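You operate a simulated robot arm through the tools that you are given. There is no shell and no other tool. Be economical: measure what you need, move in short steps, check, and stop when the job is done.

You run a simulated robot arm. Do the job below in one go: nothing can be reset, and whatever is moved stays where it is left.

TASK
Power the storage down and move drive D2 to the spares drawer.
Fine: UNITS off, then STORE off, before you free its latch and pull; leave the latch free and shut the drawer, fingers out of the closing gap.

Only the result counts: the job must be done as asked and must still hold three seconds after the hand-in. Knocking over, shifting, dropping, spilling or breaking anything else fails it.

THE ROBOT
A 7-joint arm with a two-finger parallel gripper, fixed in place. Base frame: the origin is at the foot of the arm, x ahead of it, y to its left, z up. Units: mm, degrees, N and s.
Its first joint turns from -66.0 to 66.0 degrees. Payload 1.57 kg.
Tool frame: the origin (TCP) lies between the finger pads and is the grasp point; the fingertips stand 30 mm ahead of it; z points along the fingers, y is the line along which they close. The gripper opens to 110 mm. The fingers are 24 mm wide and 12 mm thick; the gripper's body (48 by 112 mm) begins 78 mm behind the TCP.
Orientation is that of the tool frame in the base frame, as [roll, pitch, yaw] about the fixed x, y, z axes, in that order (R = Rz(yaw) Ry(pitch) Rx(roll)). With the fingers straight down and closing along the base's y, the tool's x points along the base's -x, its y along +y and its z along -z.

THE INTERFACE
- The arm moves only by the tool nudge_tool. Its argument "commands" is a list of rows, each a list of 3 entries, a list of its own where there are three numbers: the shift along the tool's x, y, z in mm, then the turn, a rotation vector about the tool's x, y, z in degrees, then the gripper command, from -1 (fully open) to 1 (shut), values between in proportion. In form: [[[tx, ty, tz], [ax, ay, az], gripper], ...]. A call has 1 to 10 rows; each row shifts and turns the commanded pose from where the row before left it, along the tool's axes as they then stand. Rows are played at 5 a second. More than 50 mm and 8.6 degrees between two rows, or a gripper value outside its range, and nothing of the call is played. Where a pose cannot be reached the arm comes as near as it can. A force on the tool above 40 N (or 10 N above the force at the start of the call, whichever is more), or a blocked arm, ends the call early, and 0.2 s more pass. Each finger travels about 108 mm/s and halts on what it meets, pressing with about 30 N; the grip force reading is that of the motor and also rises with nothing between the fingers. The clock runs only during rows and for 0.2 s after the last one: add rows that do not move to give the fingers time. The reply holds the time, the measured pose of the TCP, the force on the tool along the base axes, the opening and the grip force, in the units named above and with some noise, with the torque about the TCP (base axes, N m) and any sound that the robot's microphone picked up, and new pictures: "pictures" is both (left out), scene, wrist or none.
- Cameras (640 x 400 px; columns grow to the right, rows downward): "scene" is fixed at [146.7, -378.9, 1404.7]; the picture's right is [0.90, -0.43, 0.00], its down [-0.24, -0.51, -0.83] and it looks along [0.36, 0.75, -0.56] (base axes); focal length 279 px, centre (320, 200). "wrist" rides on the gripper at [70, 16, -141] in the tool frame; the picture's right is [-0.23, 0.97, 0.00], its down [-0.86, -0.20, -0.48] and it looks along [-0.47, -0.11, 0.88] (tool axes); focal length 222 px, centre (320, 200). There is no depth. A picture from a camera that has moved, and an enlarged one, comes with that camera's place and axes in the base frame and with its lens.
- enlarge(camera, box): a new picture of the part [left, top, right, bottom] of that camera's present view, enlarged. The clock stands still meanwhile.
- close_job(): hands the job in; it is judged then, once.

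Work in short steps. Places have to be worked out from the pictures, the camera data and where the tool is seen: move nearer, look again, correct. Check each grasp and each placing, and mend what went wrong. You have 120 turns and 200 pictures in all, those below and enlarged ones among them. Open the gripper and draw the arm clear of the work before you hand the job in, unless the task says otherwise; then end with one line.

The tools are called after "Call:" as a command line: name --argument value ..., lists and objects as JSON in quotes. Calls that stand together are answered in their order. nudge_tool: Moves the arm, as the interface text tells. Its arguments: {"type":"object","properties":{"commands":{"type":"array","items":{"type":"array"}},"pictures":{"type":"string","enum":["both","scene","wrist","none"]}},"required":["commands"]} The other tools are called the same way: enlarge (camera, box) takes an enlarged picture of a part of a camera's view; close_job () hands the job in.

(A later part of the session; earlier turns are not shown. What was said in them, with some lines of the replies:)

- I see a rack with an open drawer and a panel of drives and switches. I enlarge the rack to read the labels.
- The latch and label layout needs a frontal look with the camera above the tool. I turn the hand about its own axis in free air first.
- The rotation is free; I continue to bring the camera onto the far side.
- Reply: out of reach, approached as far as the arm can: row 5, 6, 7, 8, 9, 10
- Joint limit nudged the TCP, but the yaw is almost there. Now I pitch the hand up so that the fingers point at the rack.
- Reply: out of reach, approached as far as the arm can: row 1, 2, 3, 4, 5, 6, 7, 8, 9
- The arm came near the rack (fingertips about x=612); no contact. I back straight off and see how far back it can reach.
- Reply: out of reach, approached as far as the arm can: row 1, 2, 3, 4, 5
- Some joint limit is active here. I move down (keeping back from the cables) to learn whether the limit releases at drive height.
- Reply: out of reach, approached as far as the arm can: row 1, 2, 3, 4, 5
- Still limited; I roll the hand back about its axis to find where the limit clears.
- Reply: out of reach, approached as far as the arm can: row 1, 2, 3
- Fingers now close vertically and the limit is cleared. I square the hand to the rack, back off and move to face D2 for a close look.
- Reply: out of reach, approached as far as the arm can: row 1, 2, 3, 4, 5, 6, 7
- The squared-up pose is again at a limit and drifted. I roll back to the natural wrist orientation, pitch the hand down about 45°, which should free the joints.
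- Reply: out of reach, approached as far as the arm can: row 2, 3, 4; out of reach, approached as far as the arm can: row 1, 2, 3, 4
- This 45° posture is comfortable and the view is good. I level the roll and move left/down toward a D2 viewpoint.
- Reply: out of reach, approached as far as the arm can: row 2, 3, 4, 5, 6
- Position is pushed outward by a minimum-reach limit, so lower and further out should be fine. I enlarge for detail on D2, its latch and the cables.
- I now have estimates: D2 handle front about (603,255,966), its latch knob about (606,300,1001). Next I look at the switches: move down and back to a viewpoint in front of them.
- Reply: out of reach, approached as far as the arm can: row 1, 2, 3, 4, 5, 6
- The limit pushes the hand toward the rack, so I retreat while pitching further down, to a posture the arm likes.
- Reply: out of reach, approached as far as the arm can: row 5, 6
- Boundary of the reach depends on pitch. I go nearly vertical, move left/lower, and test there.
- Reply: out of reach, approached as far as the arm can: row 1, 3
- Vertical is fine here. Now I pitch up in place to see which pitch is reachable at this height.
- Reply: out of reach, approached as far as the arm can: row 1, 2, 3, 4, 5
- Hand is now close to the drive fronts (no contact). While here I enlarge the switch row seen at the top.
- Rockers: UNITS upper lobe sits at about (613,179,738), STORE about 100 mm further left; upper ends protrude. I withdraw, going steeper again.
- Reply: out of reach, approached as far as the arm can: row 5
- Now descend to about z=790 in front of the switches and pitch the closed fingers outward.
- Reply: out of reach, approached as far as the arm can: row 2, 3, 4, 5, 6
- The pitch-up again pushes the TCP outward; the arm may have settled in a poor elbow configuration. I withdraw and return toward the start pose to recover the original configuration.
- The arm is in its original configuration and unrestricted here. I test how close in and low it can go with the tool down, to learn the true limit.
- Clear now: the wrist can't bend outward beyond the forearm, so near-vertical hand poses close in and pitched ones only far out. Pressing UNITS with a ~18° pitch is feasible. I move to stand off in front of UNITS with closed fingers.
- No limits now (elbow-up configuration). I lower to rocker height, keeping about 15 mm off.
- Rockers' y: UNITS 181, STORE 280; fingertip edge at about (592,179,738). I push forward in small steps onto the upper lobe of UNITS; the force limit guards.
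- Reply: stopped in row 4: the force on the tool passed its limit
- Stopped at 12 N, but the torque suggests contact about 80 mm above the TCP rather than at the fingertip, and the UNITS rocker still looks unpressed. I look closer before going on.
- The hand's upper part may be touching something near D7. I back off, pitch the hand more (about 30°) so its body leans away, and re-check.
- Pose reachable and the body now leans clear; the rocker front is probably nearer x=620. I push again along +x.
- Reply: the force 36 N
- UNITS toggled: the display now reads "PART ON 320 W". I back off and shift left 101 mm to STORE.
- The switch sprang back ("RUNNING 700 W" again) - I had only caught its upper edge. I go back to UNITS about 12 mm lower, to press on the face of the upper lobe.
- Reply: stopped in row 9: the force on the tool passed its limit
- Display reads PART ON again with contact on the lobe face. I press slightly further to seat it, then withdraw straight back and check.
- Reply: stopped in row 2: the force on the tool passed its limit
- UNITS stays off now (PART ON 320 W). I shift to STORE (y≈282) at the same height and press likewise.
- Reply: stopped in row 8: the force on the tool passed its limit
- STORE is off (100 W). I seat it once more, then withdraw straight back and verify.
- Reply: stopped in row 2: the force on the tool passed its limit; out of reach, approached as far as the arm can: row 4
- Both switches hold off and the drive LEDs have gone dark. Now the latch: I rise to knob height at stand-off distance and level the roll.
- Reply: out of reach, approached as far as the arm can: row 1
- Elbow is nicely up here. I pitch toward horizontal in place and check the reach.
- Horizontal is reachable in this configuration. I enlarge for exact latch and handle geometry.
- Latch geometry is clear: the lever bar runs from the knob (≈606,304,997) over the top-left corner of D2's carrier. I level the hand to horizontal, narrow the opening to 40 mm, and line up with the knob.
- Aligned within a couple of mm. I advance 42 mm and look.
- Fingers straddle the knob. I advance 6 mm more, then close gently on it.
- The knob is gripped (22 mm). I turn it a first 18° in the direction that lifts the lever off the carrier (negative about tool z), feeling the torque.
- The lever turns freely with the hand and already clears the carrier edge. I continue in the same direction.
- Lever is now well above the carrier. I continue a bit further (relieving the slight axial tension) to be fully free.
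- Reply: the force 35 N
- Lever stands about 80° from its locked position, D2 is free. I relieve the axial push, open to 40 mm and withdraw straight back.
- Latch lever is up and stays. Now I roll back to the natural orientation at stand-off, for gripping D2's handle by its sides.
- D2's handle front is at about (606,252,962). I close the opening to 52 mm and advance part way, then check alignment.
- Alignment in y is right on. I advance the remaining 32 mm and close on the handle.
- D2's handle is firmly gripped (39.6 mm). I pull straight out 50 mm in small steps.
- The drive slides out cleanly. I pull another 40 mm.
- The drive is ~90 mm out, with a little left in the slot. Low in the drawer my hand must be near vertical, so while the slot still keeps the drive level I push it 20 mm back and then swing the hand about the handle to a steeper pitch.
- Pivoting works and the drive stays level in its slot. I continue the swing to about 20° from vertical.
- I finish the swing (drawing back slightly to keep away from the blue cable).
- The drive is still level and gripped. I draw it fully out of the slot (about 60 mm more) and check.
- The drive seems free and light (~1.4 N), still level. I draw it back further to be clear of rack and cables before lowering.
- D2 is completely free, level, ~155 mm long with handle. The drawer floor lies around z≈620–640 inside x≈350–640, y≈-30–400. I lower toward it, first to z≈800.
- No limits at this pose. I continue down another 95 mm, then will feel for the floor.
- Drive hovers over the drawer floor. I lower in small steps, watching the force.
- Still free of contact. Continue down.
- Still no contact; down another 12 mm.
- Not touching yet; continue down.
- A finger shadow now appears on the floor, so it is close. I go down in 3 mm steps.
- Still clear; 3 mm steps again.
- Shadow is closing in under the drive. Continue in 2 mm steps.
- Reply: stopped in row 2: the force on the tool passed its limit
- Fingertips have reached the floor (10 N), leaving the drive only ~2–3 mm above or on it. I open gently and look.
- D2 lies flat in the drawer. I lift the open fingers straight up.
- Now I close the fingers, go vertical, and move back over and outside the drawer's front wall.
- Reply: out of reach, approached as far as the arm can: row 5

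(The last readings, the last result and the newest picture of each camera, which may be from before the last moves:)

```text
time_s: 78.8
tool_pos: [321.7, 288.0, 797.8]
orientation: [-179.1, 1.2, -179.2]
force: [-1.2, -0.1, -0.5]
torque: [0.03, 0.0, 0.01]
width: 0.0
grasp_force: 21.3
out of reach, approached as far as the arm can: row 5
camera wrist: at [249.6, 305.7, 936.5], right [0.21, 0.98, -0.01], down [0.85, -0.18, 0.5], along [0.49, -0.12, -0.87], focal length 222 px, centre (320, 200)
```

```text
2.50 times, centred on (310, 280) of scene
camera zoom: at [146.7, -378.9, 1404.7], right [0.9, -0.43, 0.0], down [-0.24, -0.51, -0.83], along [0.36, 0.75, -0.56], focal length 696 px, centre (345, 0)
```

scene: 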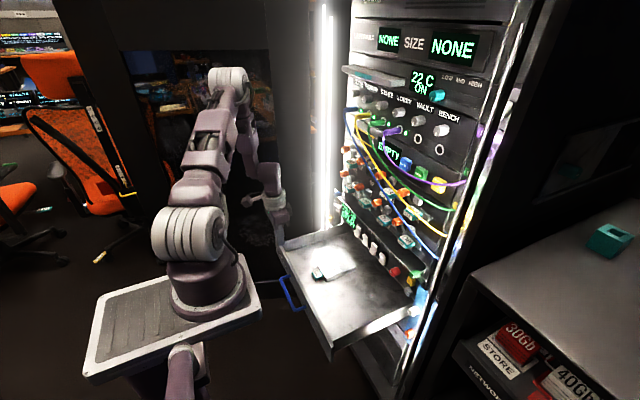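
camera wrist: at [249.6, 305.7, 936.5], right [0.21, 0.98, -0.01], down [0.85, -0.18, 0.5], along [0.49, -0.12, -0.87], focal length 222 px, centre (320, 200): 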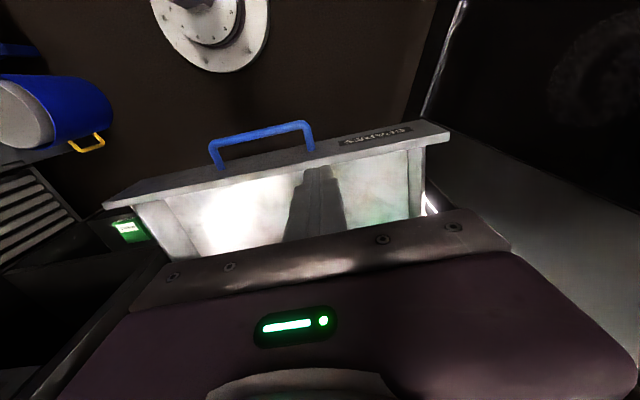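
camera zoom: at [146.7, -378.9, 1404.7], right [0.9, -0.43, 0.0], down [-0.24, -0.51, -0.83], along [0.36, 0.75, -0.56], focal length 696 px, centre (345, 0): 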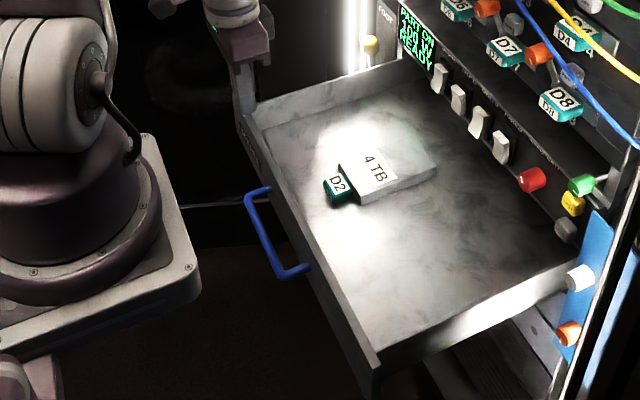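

The drawer front carries the SPARES label; its face is near x≈347. I tilt slightly inward and descend in front of it, left of the handle.

Call:
nudge_tool --commands '[[[3, 0, 0], [0, 8, 0], 1], [[0, 0, 25], [0, 0, 0], 1], [[0, 0, 25], [0, 0, 0], 1], [[0, 0, 25], [0, 0, 0], 1]]' --pictures "both"

Call:
enlarge --camera "scene" --box '[250, 180, 330, 280]'

```text
time_s: 79.8
tool_pos: [310.9, 287.5, 723.0]
orientation: [-179.0, -6.7, -179.4]
force: [0.1, 0.0, 0.3]
torque: [0.0, 0.0, 0.0]
width: 0.0
grasp_force: 21.1
camera wrist: at [259.7, 305.0, 870.9], right [0.21, 0.98, -0.04], down [0.91, -0.18, 0.38], along [0.36, -0.12, -0.93], focal length 222 px, centre (320, 200)
```

scene: 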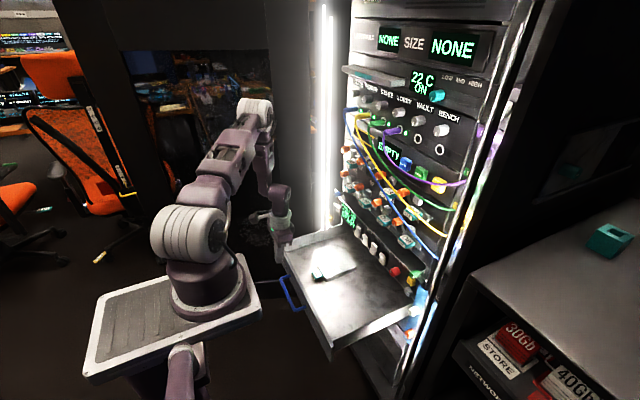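
wrist: 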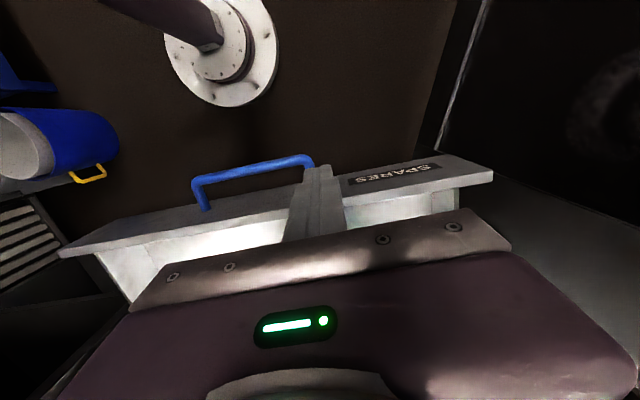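

```text
4.00 times, centred on (290, 230) of scene
camera zoom: at [146.7, -378.9, 1404.7], right [0.9, -0.43, 0.0], down [-0.24, -0.51, -0.83], along [0.36, 0.75, -0.56], focal length 1114 px, centre (440, 80)
```

zoom: 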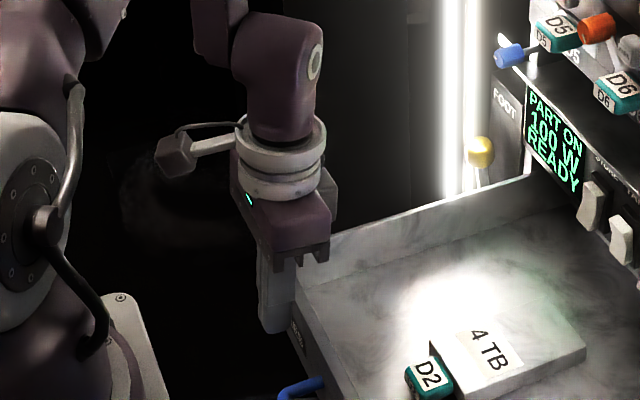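

SPARES confirmed. The handle's left post is at y≈276, so I shift left to y≈326 before lowering the closed fingers in front of the panel.

Call:
nudge_tool --commands '[[[0, 38, 0], [0, 0, 0], 1], [[3, 0, 22], [0, 0, 0], 1], [[3, 0, 22], [0, 0, 0], 1]]' --pictures "both"

Call:
enlarge --camera "scene" --box '[250, 180, 330, 280]'

```text
time_s: 80.6
tool_pos: [300.2, 323.4, 678.9]
orientation: [-179.1, -6.8, -179.4]
force: [0.4, 0.2, 0.6]
torque: [0.01, 0.04, 0.02]
width: 0.2
grasp_force: 20.8
camera wrist: at [247.5, 341.2, 827.2], right [0.21, 0.98, -0.04], down [0.91, -0.18, 0.38], along [0.36, -0.12, -0.93], focal length 222 px, centre (320, 200)
```

scene: 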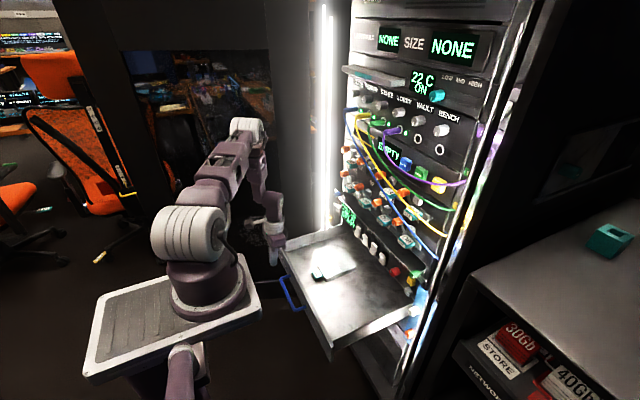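
wrist: 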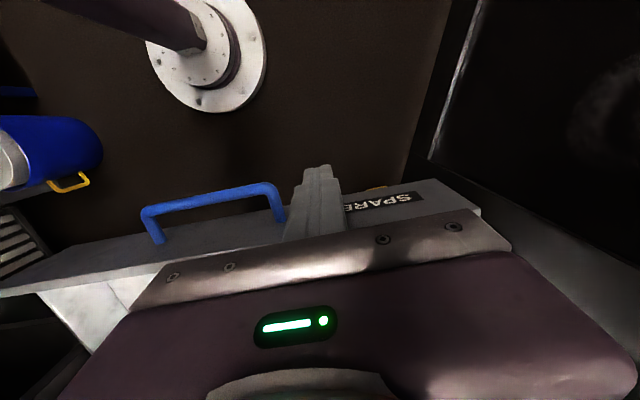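

```text
4.00 times, centred on (290, 230) of scene
camera zoom: at [146.7, -378.9, 1404.7], right [0.9, -0.43, 0.0], down [-0.24, -0.51, -0.83], along [0.36, 0.75, -0.56], focal length 1114 px, centre (440, 80)
```

zoom: 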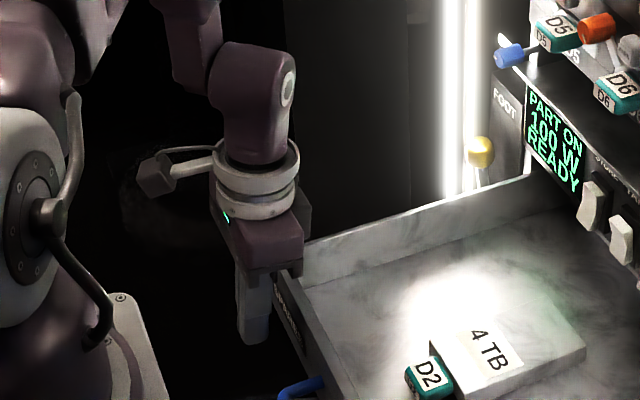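

Closed fingertips are now in front of the panel. I start pushing gently along +x.

Call:
nudge_tool --commands '[[[-9.9, 0, -1.2], [0, 0, 0], 1], [[-9.9, 0, -1.2], [0, 0, 0], 1], [[-5, 0, -0.6], [0, 0, 0], 1], [[-5, 0, -0.6], [0, 0, 0], 1], [[-5, 0, -0.6], [0, 0, 0], 1], [[-5, 0, -0.6], [0, 0, 0], 1], [[-7, 0, -0.8], [0, 0, 0], 1], [[-7, 0, -0.8], [0, 0, 0], 1]]' --pictures "both"

```text
time_s: 82.4
tool_pos: [355.5, 325.6, 678.6]
orientation: [-179.1, -6.7, -179.4]
force: [0.8, -0.8, -0.3]
torque: [0.04, 0.0, 0.03]
width: 0.0
grasp_force: 21.6
camera wrist: at [302.2, 342.5, 826.7], right [0.21, 0.98, -0.04], down [0.91, -0.18, 0.38], along [0.36, -0.12, -0.92], focal length 222 px, centre (320, 200)
```

scene: 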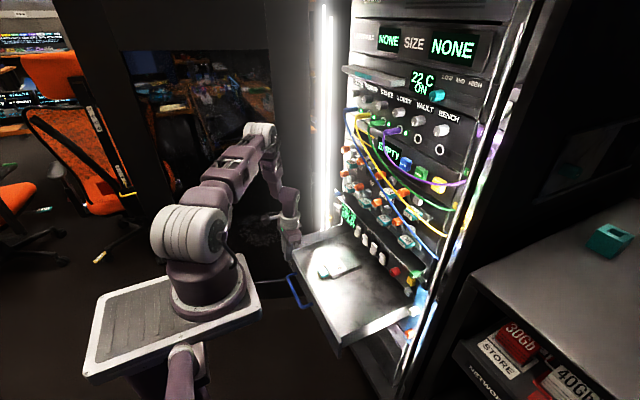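
wrist: 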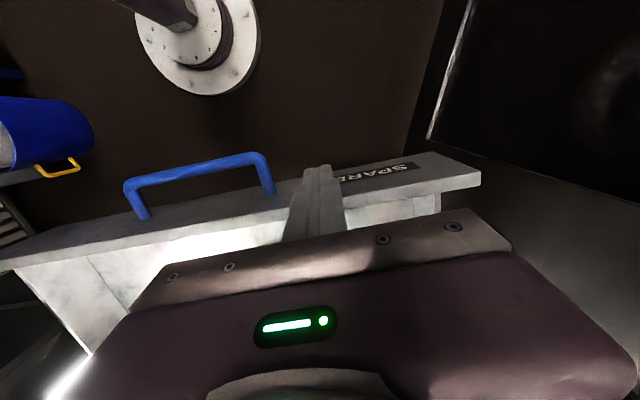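

The drawer slides freely. I keep pushing while gradually pitching the hand outward so its body will clear the rack later.

Call:
nudge_tool --commands '[[[-8, 0, -0.7], [0, -2.5, 0], 1], [[-8, 0, -0.5], [0, -2.5, 0], 1], [[-8, 0, -0.1], [0, -2.5, 0], 1], [[-8, 0, 0.2], [0, -2.5, 0], 1], [[-8, 0, 0.5], [0, -2.5, 0], 1], [[-8, 0, 0.9], [0, -2.5, 0], 1], [[-8, 0, 1.2], [0, -2.5, 0], 1], [[-8, 0, 1.6], [0, -2.5, 0], 1], [[-8, 0, 1.9], [0, -2.5, 0], 1], [[-8, 0, 2.3], [0, -2.5, 0], 1]]' --pictures "both"

```text
time_s: 84.6
tool_pos: [421.7, 300.4, 674.9]
orientation: [-172.4, 9.6, -179.2]
force: [0.2, -0.3, 1.0]
torque: [-0.03, 0.03, -0.01]
width: 0.3
grasp_force: 21.7
out of reach, approached as far as the arm can: row 8, 9, 10
camera wrist: at [329.2, 334.1, 798.9], right [0.23, 0.97, -0.09], down [0.76, -0.12, 0.63], along [0.6, -0.21, -0.77], focal length 222 px, centre (320, 200)
```

scene: 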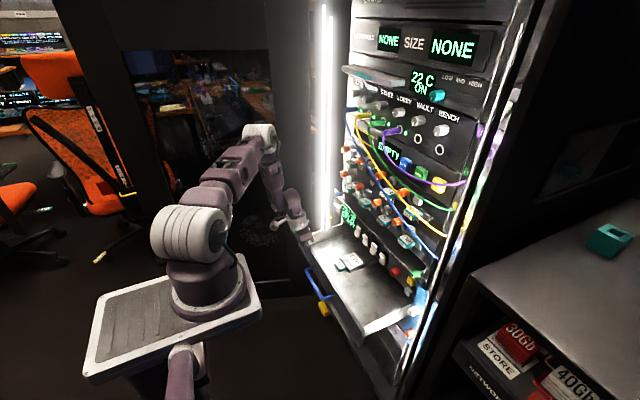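
wrist: 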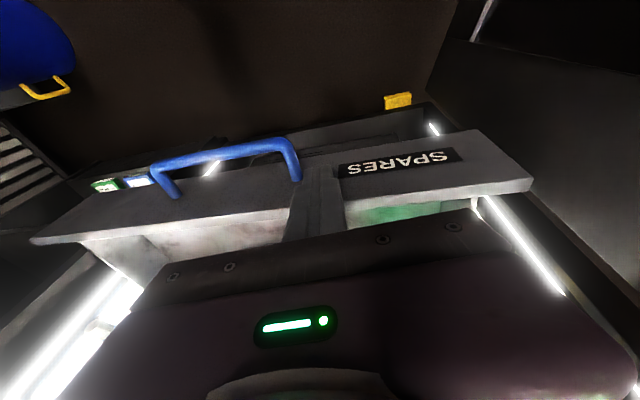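

The arm hit a reach limit and rolled a little. I back off 5 mm, restore the orientation, and shift back left from the handle post.

Call:
nudge_tool --commands '[[[6, 0, -0.8], [-3.7, 2, 0.6], 1], [[0, 12, 0], [-3.7, 2, 0.6], 1], [[0, 12, 0], [0, 0, 0], 1]]' --pictures "wrist"

```text
time_s: 85.4
tool_pos: [431.3, 323.9, 670.4]
orientation: [-177.2, 13.6, -178.7]
force: [0.0, 0.9, 0.2]
torque: [-0.04, 0.01, 0.05]
width: 0.1
grasp_force: 21.6
out of reach, approached as far as the arm can: row 1, 2
camera wrist: at [330.0, 345.4, 790.5], right [0.21, 0.98, 0.01], down [0.72, -0.16, 0.67], along [0.66, -0.14, -0.74], focal length 222 px, centre (320, 200)
```

wrist: 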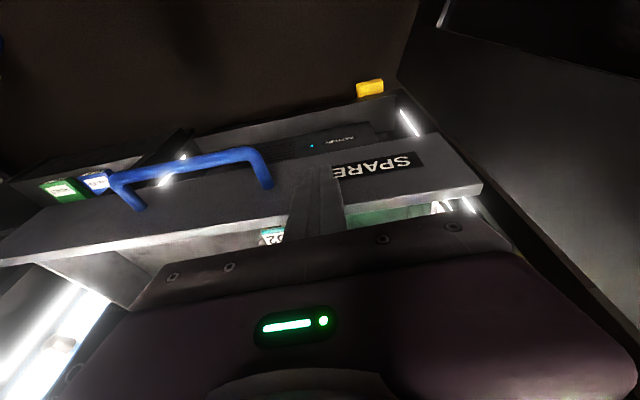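

Orientation restored (p≈14°). I push straight on.

Call:
nudge_tool --commands '[[[-7.8, 0, 1.9], [0, 0, 0], 1], [[-7.8, 0, 1.9], [0, 0, 0], 1], [[-7.8, 0, 1.9], [0, 0, 0], 1], [[-7.8, 0, 1.9], [0, 0, 0], 1], [[-7.8, 0, 1.9], [0, 0, 0], 1], [[-7.8, 0, 1.9], [0, 0, 0], 1], [[-7.8, 0, 1.9], [0, 0, 0], 1], [[-7.8, 0, 1.9], [0, 0, 0], 1]]' --pictures "both"

```text
time_s: 87.2
tool_pos: [495.9, 325.0, 669.0]
orientation: [-177.2, 13.6, -178.6]
force: [-0.2, -0.8, 1.0]
torque: [0.01, 0.0, -0.01]
width: 0.0
grasp_force: 21.9
camera wrist: at [395.2, 346.3, 789.7], right [0.21, 0.98, 0.01], down [0.72, -0.16, 0.67], along [0.66, -0.14, -0.74], focal length 222 px, centre (320, 200)
```

scene: 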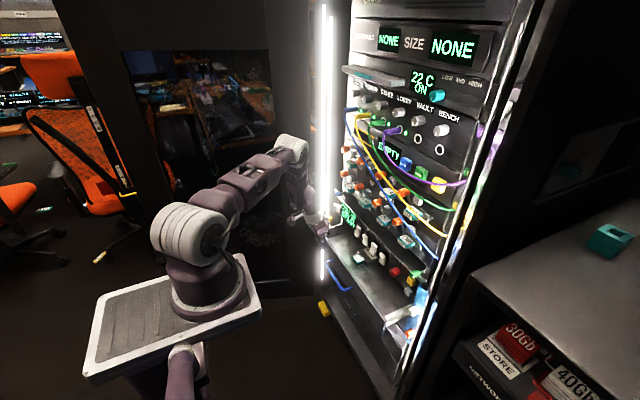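
wrist: 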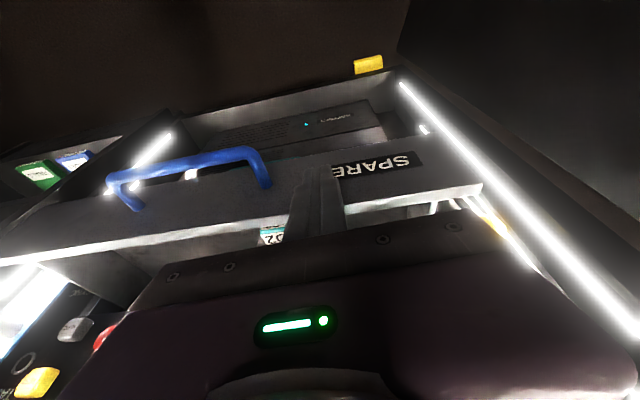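

Good progress (front about x≈517). I push further while pitching slowly toward 28°.

Call:
nudge_tool --commands '[[[-6, 0, 1.6], [0, -1.5, 0], 1], [[-6, 0, 1.8], [0, -2, 0], 1], [[-6, 0, 2], [0, -2, 0], 1], [[-6, 0, 2.2], [0, -2, 0], 1], [[-6, 0, 2.5], [0, -2, 0], 1], [[-6, 0, 2.7], [0, -2, 0], 1], [[-6, 0, 2.9], [0, -2, 0], 1]]' --pictures "both"

```text
time_s: 88.8
tool_pos: [540.6, 326.9, 670.3]
orientation: [-177.0, 27.1, -177.9]
force: [0.6, -0.3, 0.3]
torque: [-0.04, 0.02, 0.02]
width: 0.1
grasp_force: 21.7
camera wrist: at [414.0, 345.3, 762.5], right [0.19, 0.98, 0.06], down [0.55, -0.15, 0.82], along [0.82, -0.12, -0.56], focal length 222 px, centre (320, 200)
```

scene: 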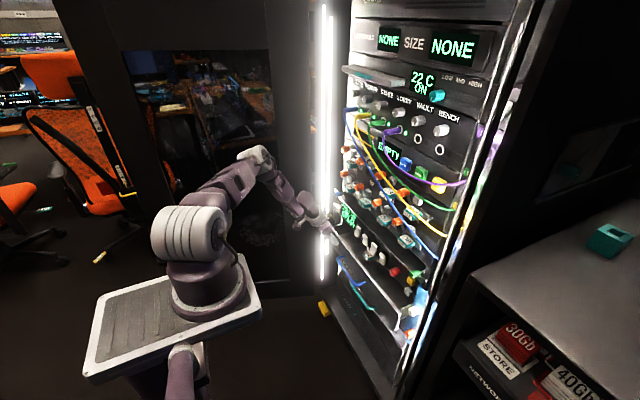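
wrist: 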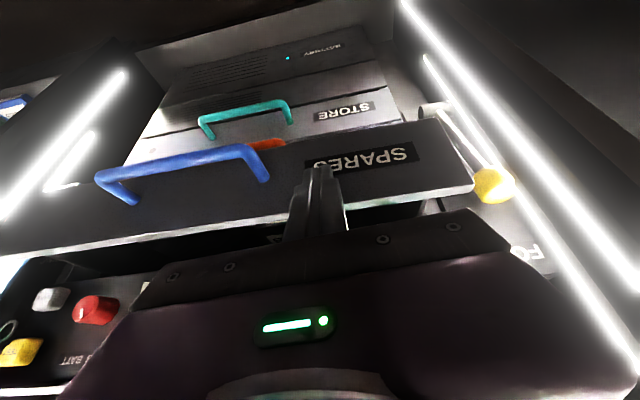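

Finger stays in front of the panel, well out of the gap. I push on with smaller steps.

Call:
nudge_tool --commands '[[[-7.1, 0, 3.6], [0, 0, 0], 1], [[-7.1, 0, 3.6], [0, 0, 0], 1], [[-7.1, 0, 3.6], [0, 0, 0], 1], [[-7.1, 0, 3.6], [0, 0, 0], 1], [[-5.3, 0, 2.7], [0, 0, 0], 1]]' --pictures "both"

Call:
enlarge --camera "scene" --box '[310, 200, 420, 330]'

```text
time_s: 90.0
tool_pos: [577.9, 327.4, 669.3]
orientation: [-177.0, 27.1, -177.9]
force: [-1.4, 0.3, -0.3]
torque: [0.01, 0.01, 0.02]
width: 0.0
grasp_force: 21.4
camera wrist: at [451.5, 346.1, 762.5], right [0.19, 0.98, 0.06], down [0.55, -0.15, 0.82], along [0.82, -0.12, -0.56], focal length 222 px, centre (320, 200)
```

scene: 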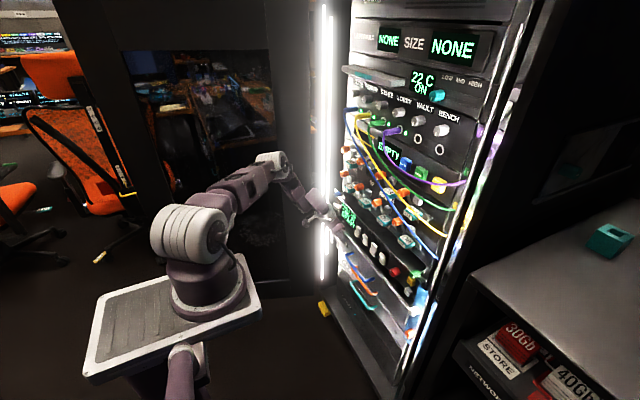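
wrist: 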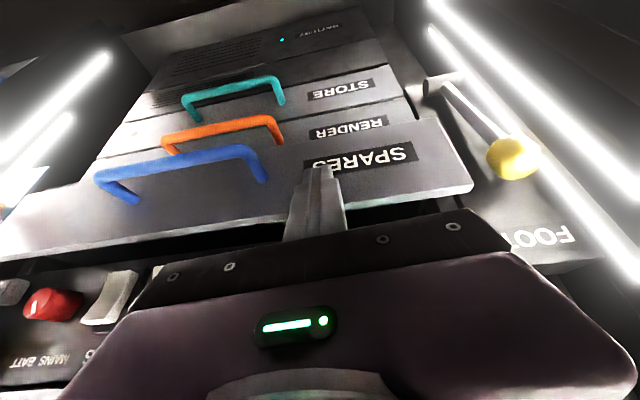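

```text
3.08 times, centred on (365, 265) of scene
camera zoom: at [146.7, -378.9, 1404.7], right [0.9, -0.43, 0.0], down [-0.24, -0.51, -0.83], along [0.36, 0.75, -0.56], focal length 857 px, centre (182, 0)
```

zoom: 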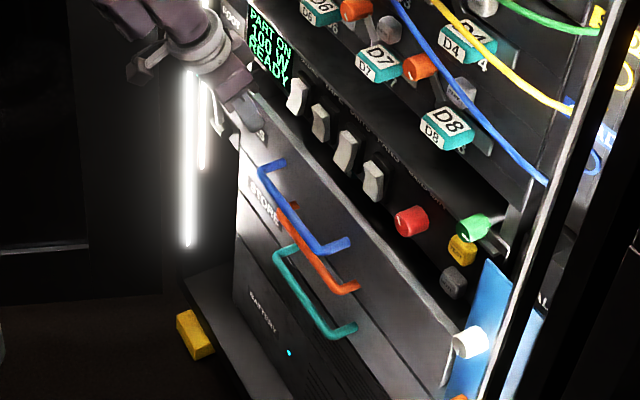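

Almost shut (its front still stands ~25 mm proud of the drawers below). I push the last bit in small steps.

Call:
nudge_tool --commands '[[[-4.4, 0, 2.3], [0, 0, 0], 1], [[-4.4, 0, 2.3], [0, 0, 0], 1], [[-4.4, 0, 2.3], [0, 0, 0], 1], [[-3.6, 0, 1.8], [0, 0, 0], 1], [[-3.6, 0, 1.8], [0, 0, 0], 1], [[-3.6, 0, 1.8], [0, 0, 0], 1]]' --pictures "wrist"

Call:
enlarge --camera "scene" --box '[310, 200, 420, 330]'

```text
time_s: 91.4
tool_pos: [606.0, 327.4, 668.5]
orientation: [-177.1, 26.9, -177.8]
force: [-0.4, 0.4, 0.8]
torque: [0.01, -0.01, 0.0]
width: 0.0
grasp_force: 21.4
camera wrist: at [479.3, 346.1, 761.2], right [0.19, 0.98, 0.06], down [0.55, -0.15, 0.82], along [0.82, -0.12, -0.56], focal length 222 px, centre (320, 200)
```

wrist: 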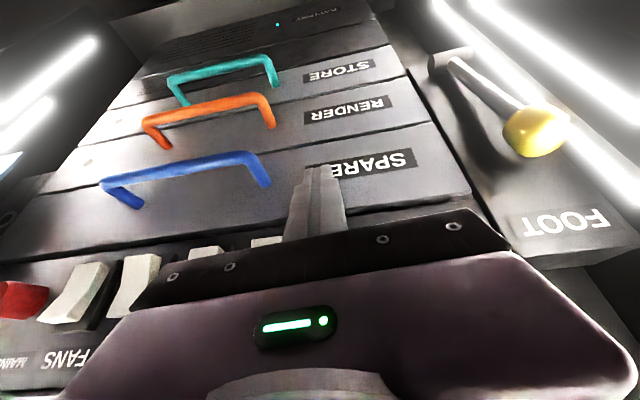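

```text
3.08 times, centred on (365, 265) of scene
camera zoom: at [146.7, -378.9, 1404.7], right [0.9, -0.43, 0.0], down [-0.24, -0.51, -0.83], along [0.36, 0.75, -0.56], focal length 857 px, centre (182, 0)
```

zoom: 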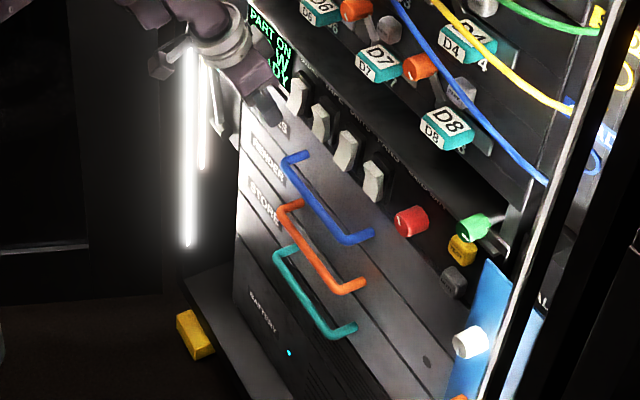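

The front looks about flush. I press a few more mm to feel the stop.

Call:
nudge_tool --commands '[[[-2.7, 0, 1.4], [0, 0, 0], 1], [[-2.7, 0, 1.4], [0, 0, 0], 1], [[-2.7, 0, 1.4], [0, 0, 0], 1], [[-2.7, 0, 1.4], [0, 0, 0], 1]]' --pictures "wrist"

Call:
enlarge --camera "scene" --box '[330, 205, 410, 285]'

```text
time_s: 92.5
tool_pos: [614.7, 327.9, 665.9]
orientation: [-176.9, 26.6, -177.8]
force: [-6.8, 0.2, 2.4]
torque: [-0.02, 0.11, -0.02]
width: 0.0
grasp_force: 20.9
stopped in row 4: the force on the tool passed its limit (the readings are from after the stop); the commanded pose is now the measured one
camera wrist: at [488.0, 346.9, 760.2], right [0.19, 0.98, 0.06], down [0.55, -0.15, 0.82], along [0.81, -0.13, -0.57], focal length 222 px, centre (320, 200)
```

wrist: 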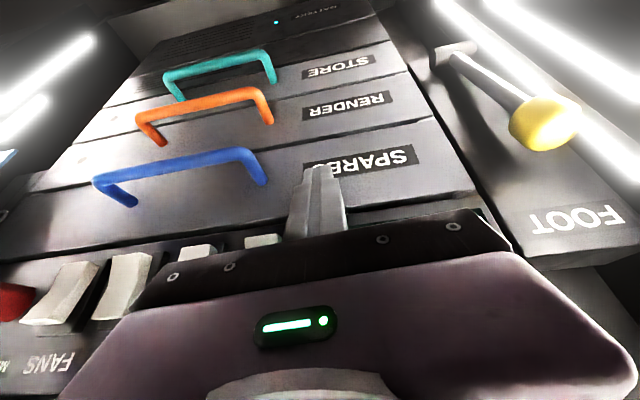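

```text
5.00 times, centred on (370, 245) of scene
camera zoom: at [146.6, -378.9, 1404.7], right [0.9, -0.43, 0.0], down [-0.24, -0.51, -0.83], along [0.36, 0.75, -0.56], focal length 1393 px, centre (70, -25)
```

zoom: 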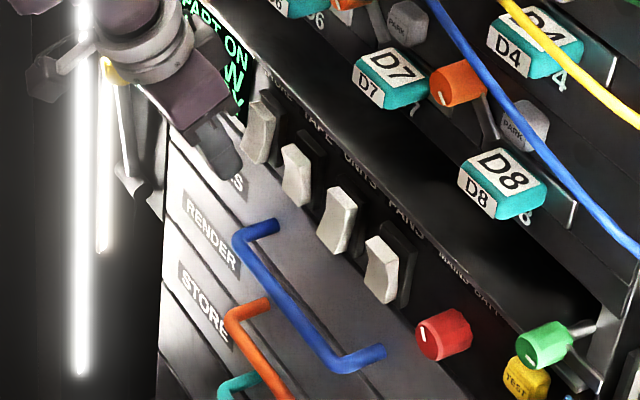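

The drawer hits its stop, flush with the others. I retreat straight back and away.

Call:
nudge_tool --commands '[[[9, 0, -4.5], [0, 0, 0], 1], [[22, 0, -11], [0, 0, 0], 1], [[22, 0, -11], [0, 2, 0], 1], [[22, 0, -11], [0, 4, 0], 1], [[30, 0, -20], [0, 4, 0], 1], [[25, 0, -30], [0, 4, 0], 0], [[20, 0, -35], [0, 4, 0], -1], [[20, 0, -35], [0, 4, 0], -1]]' --pictures "both"

Call:
enlarge --camera "scene" --box '[320, 130, 430, 300]'

```text
time_s: 94.3
tool_pos: [411.7, 327.4, 758.5]
orientation: [-177.2, 4.7, -179.1]
force: [0.0, -0.4, 0.7]
torque: [0.0, -0.01, 0.05]
width: 110.3
grasp_force: 0.2
camera wrist: at [330.1, 349.8, 892.5], right [0.21, 0.98, -0.03], down [0.82, -0.16, 0.56], along [0.54, -0.14, -0.83], focal length 222 px, centre (320, 200)
```

scene: 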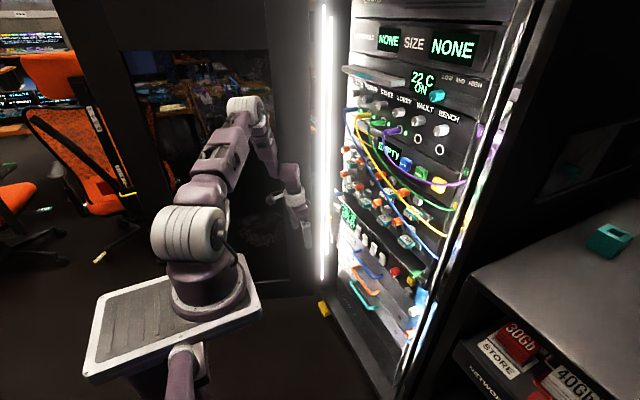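
wrist: 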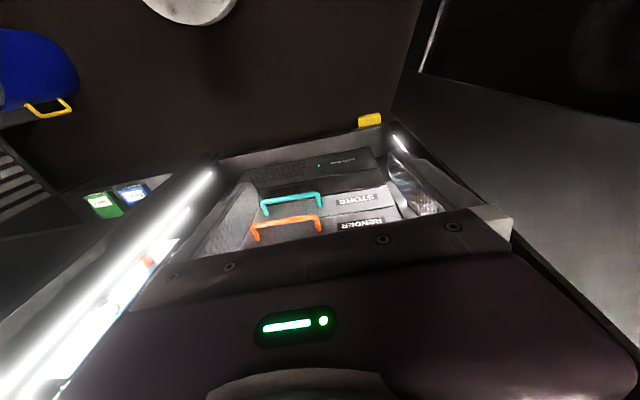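

```text
2.35 times, centred on (375, 215) of scene
camera zoom: at [146.7, -378.9, 1404.7], right [0.9, -0.43, 0.0], down [-0.24, -0.51, -0.83], along [0.36, 0.75, -0.56], focal length 655 px, centre (191, 165)
```

zoom: 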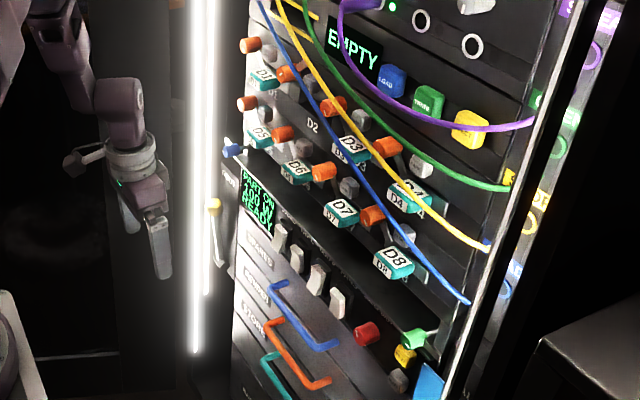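

The drawer is shut and the display still shows 100 W. One last check on the latch and switches.

Call:
enlarge --camera "scene" --box '[330, 135, 390, 180]'

Call:
enlarge --camera "scene" --box '[335, 200, 415, 290]'

```text
8.89 times, centred on (360, 158) of scene
camera zoom: at [146.7, -378.9, 1404.7], right [0.9, -0.43, 0.0], down [-0.24, -0.51, -0.83], along [0.36, 0.75, -0.56], focal length 2476 px, centre (-36, 578)
```

zoom: 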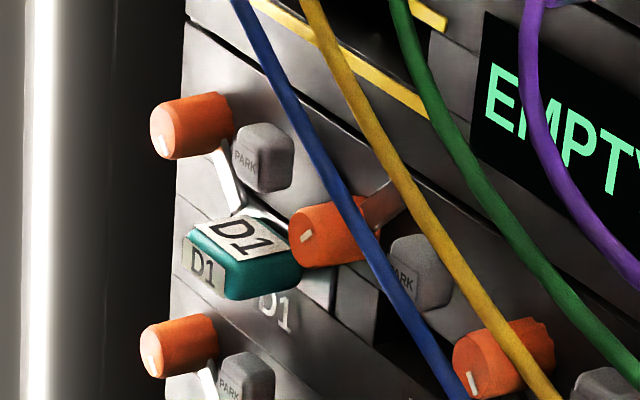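

```text
4.44 times, centred on (375, 245) of scene
camera zoom: at [146.7, -378.9, 1404.7], right [0.9, -0.43, 0.0], down [-0.24, -0.51, -0.83], along [0.36, 0.75, -0.56], focal length 1238 px, centre (76, 0)
```

zoom: 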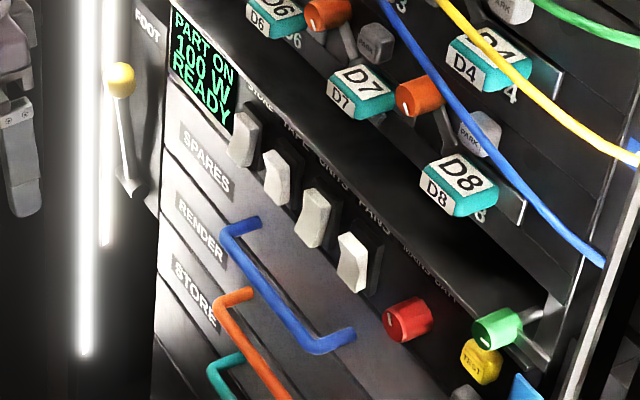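

Everything is as asked: UNITS and STORE are off, D2's latch is free, D2 is in the SPARES drawer, the drawer is shut, and the arm is clear with the gripper open. I hand in.

Call:
close_job

```text
The job is handed in.
```

Drive D2 is now flat in the SPARES drawer, which is shut against its stop. UNITS went off before STORE, both before I freed the latch and pulled; the first UNITS press sprang back, so I pressed it again. D2's latch is left free, and the fingers stayed out of the closing gap.
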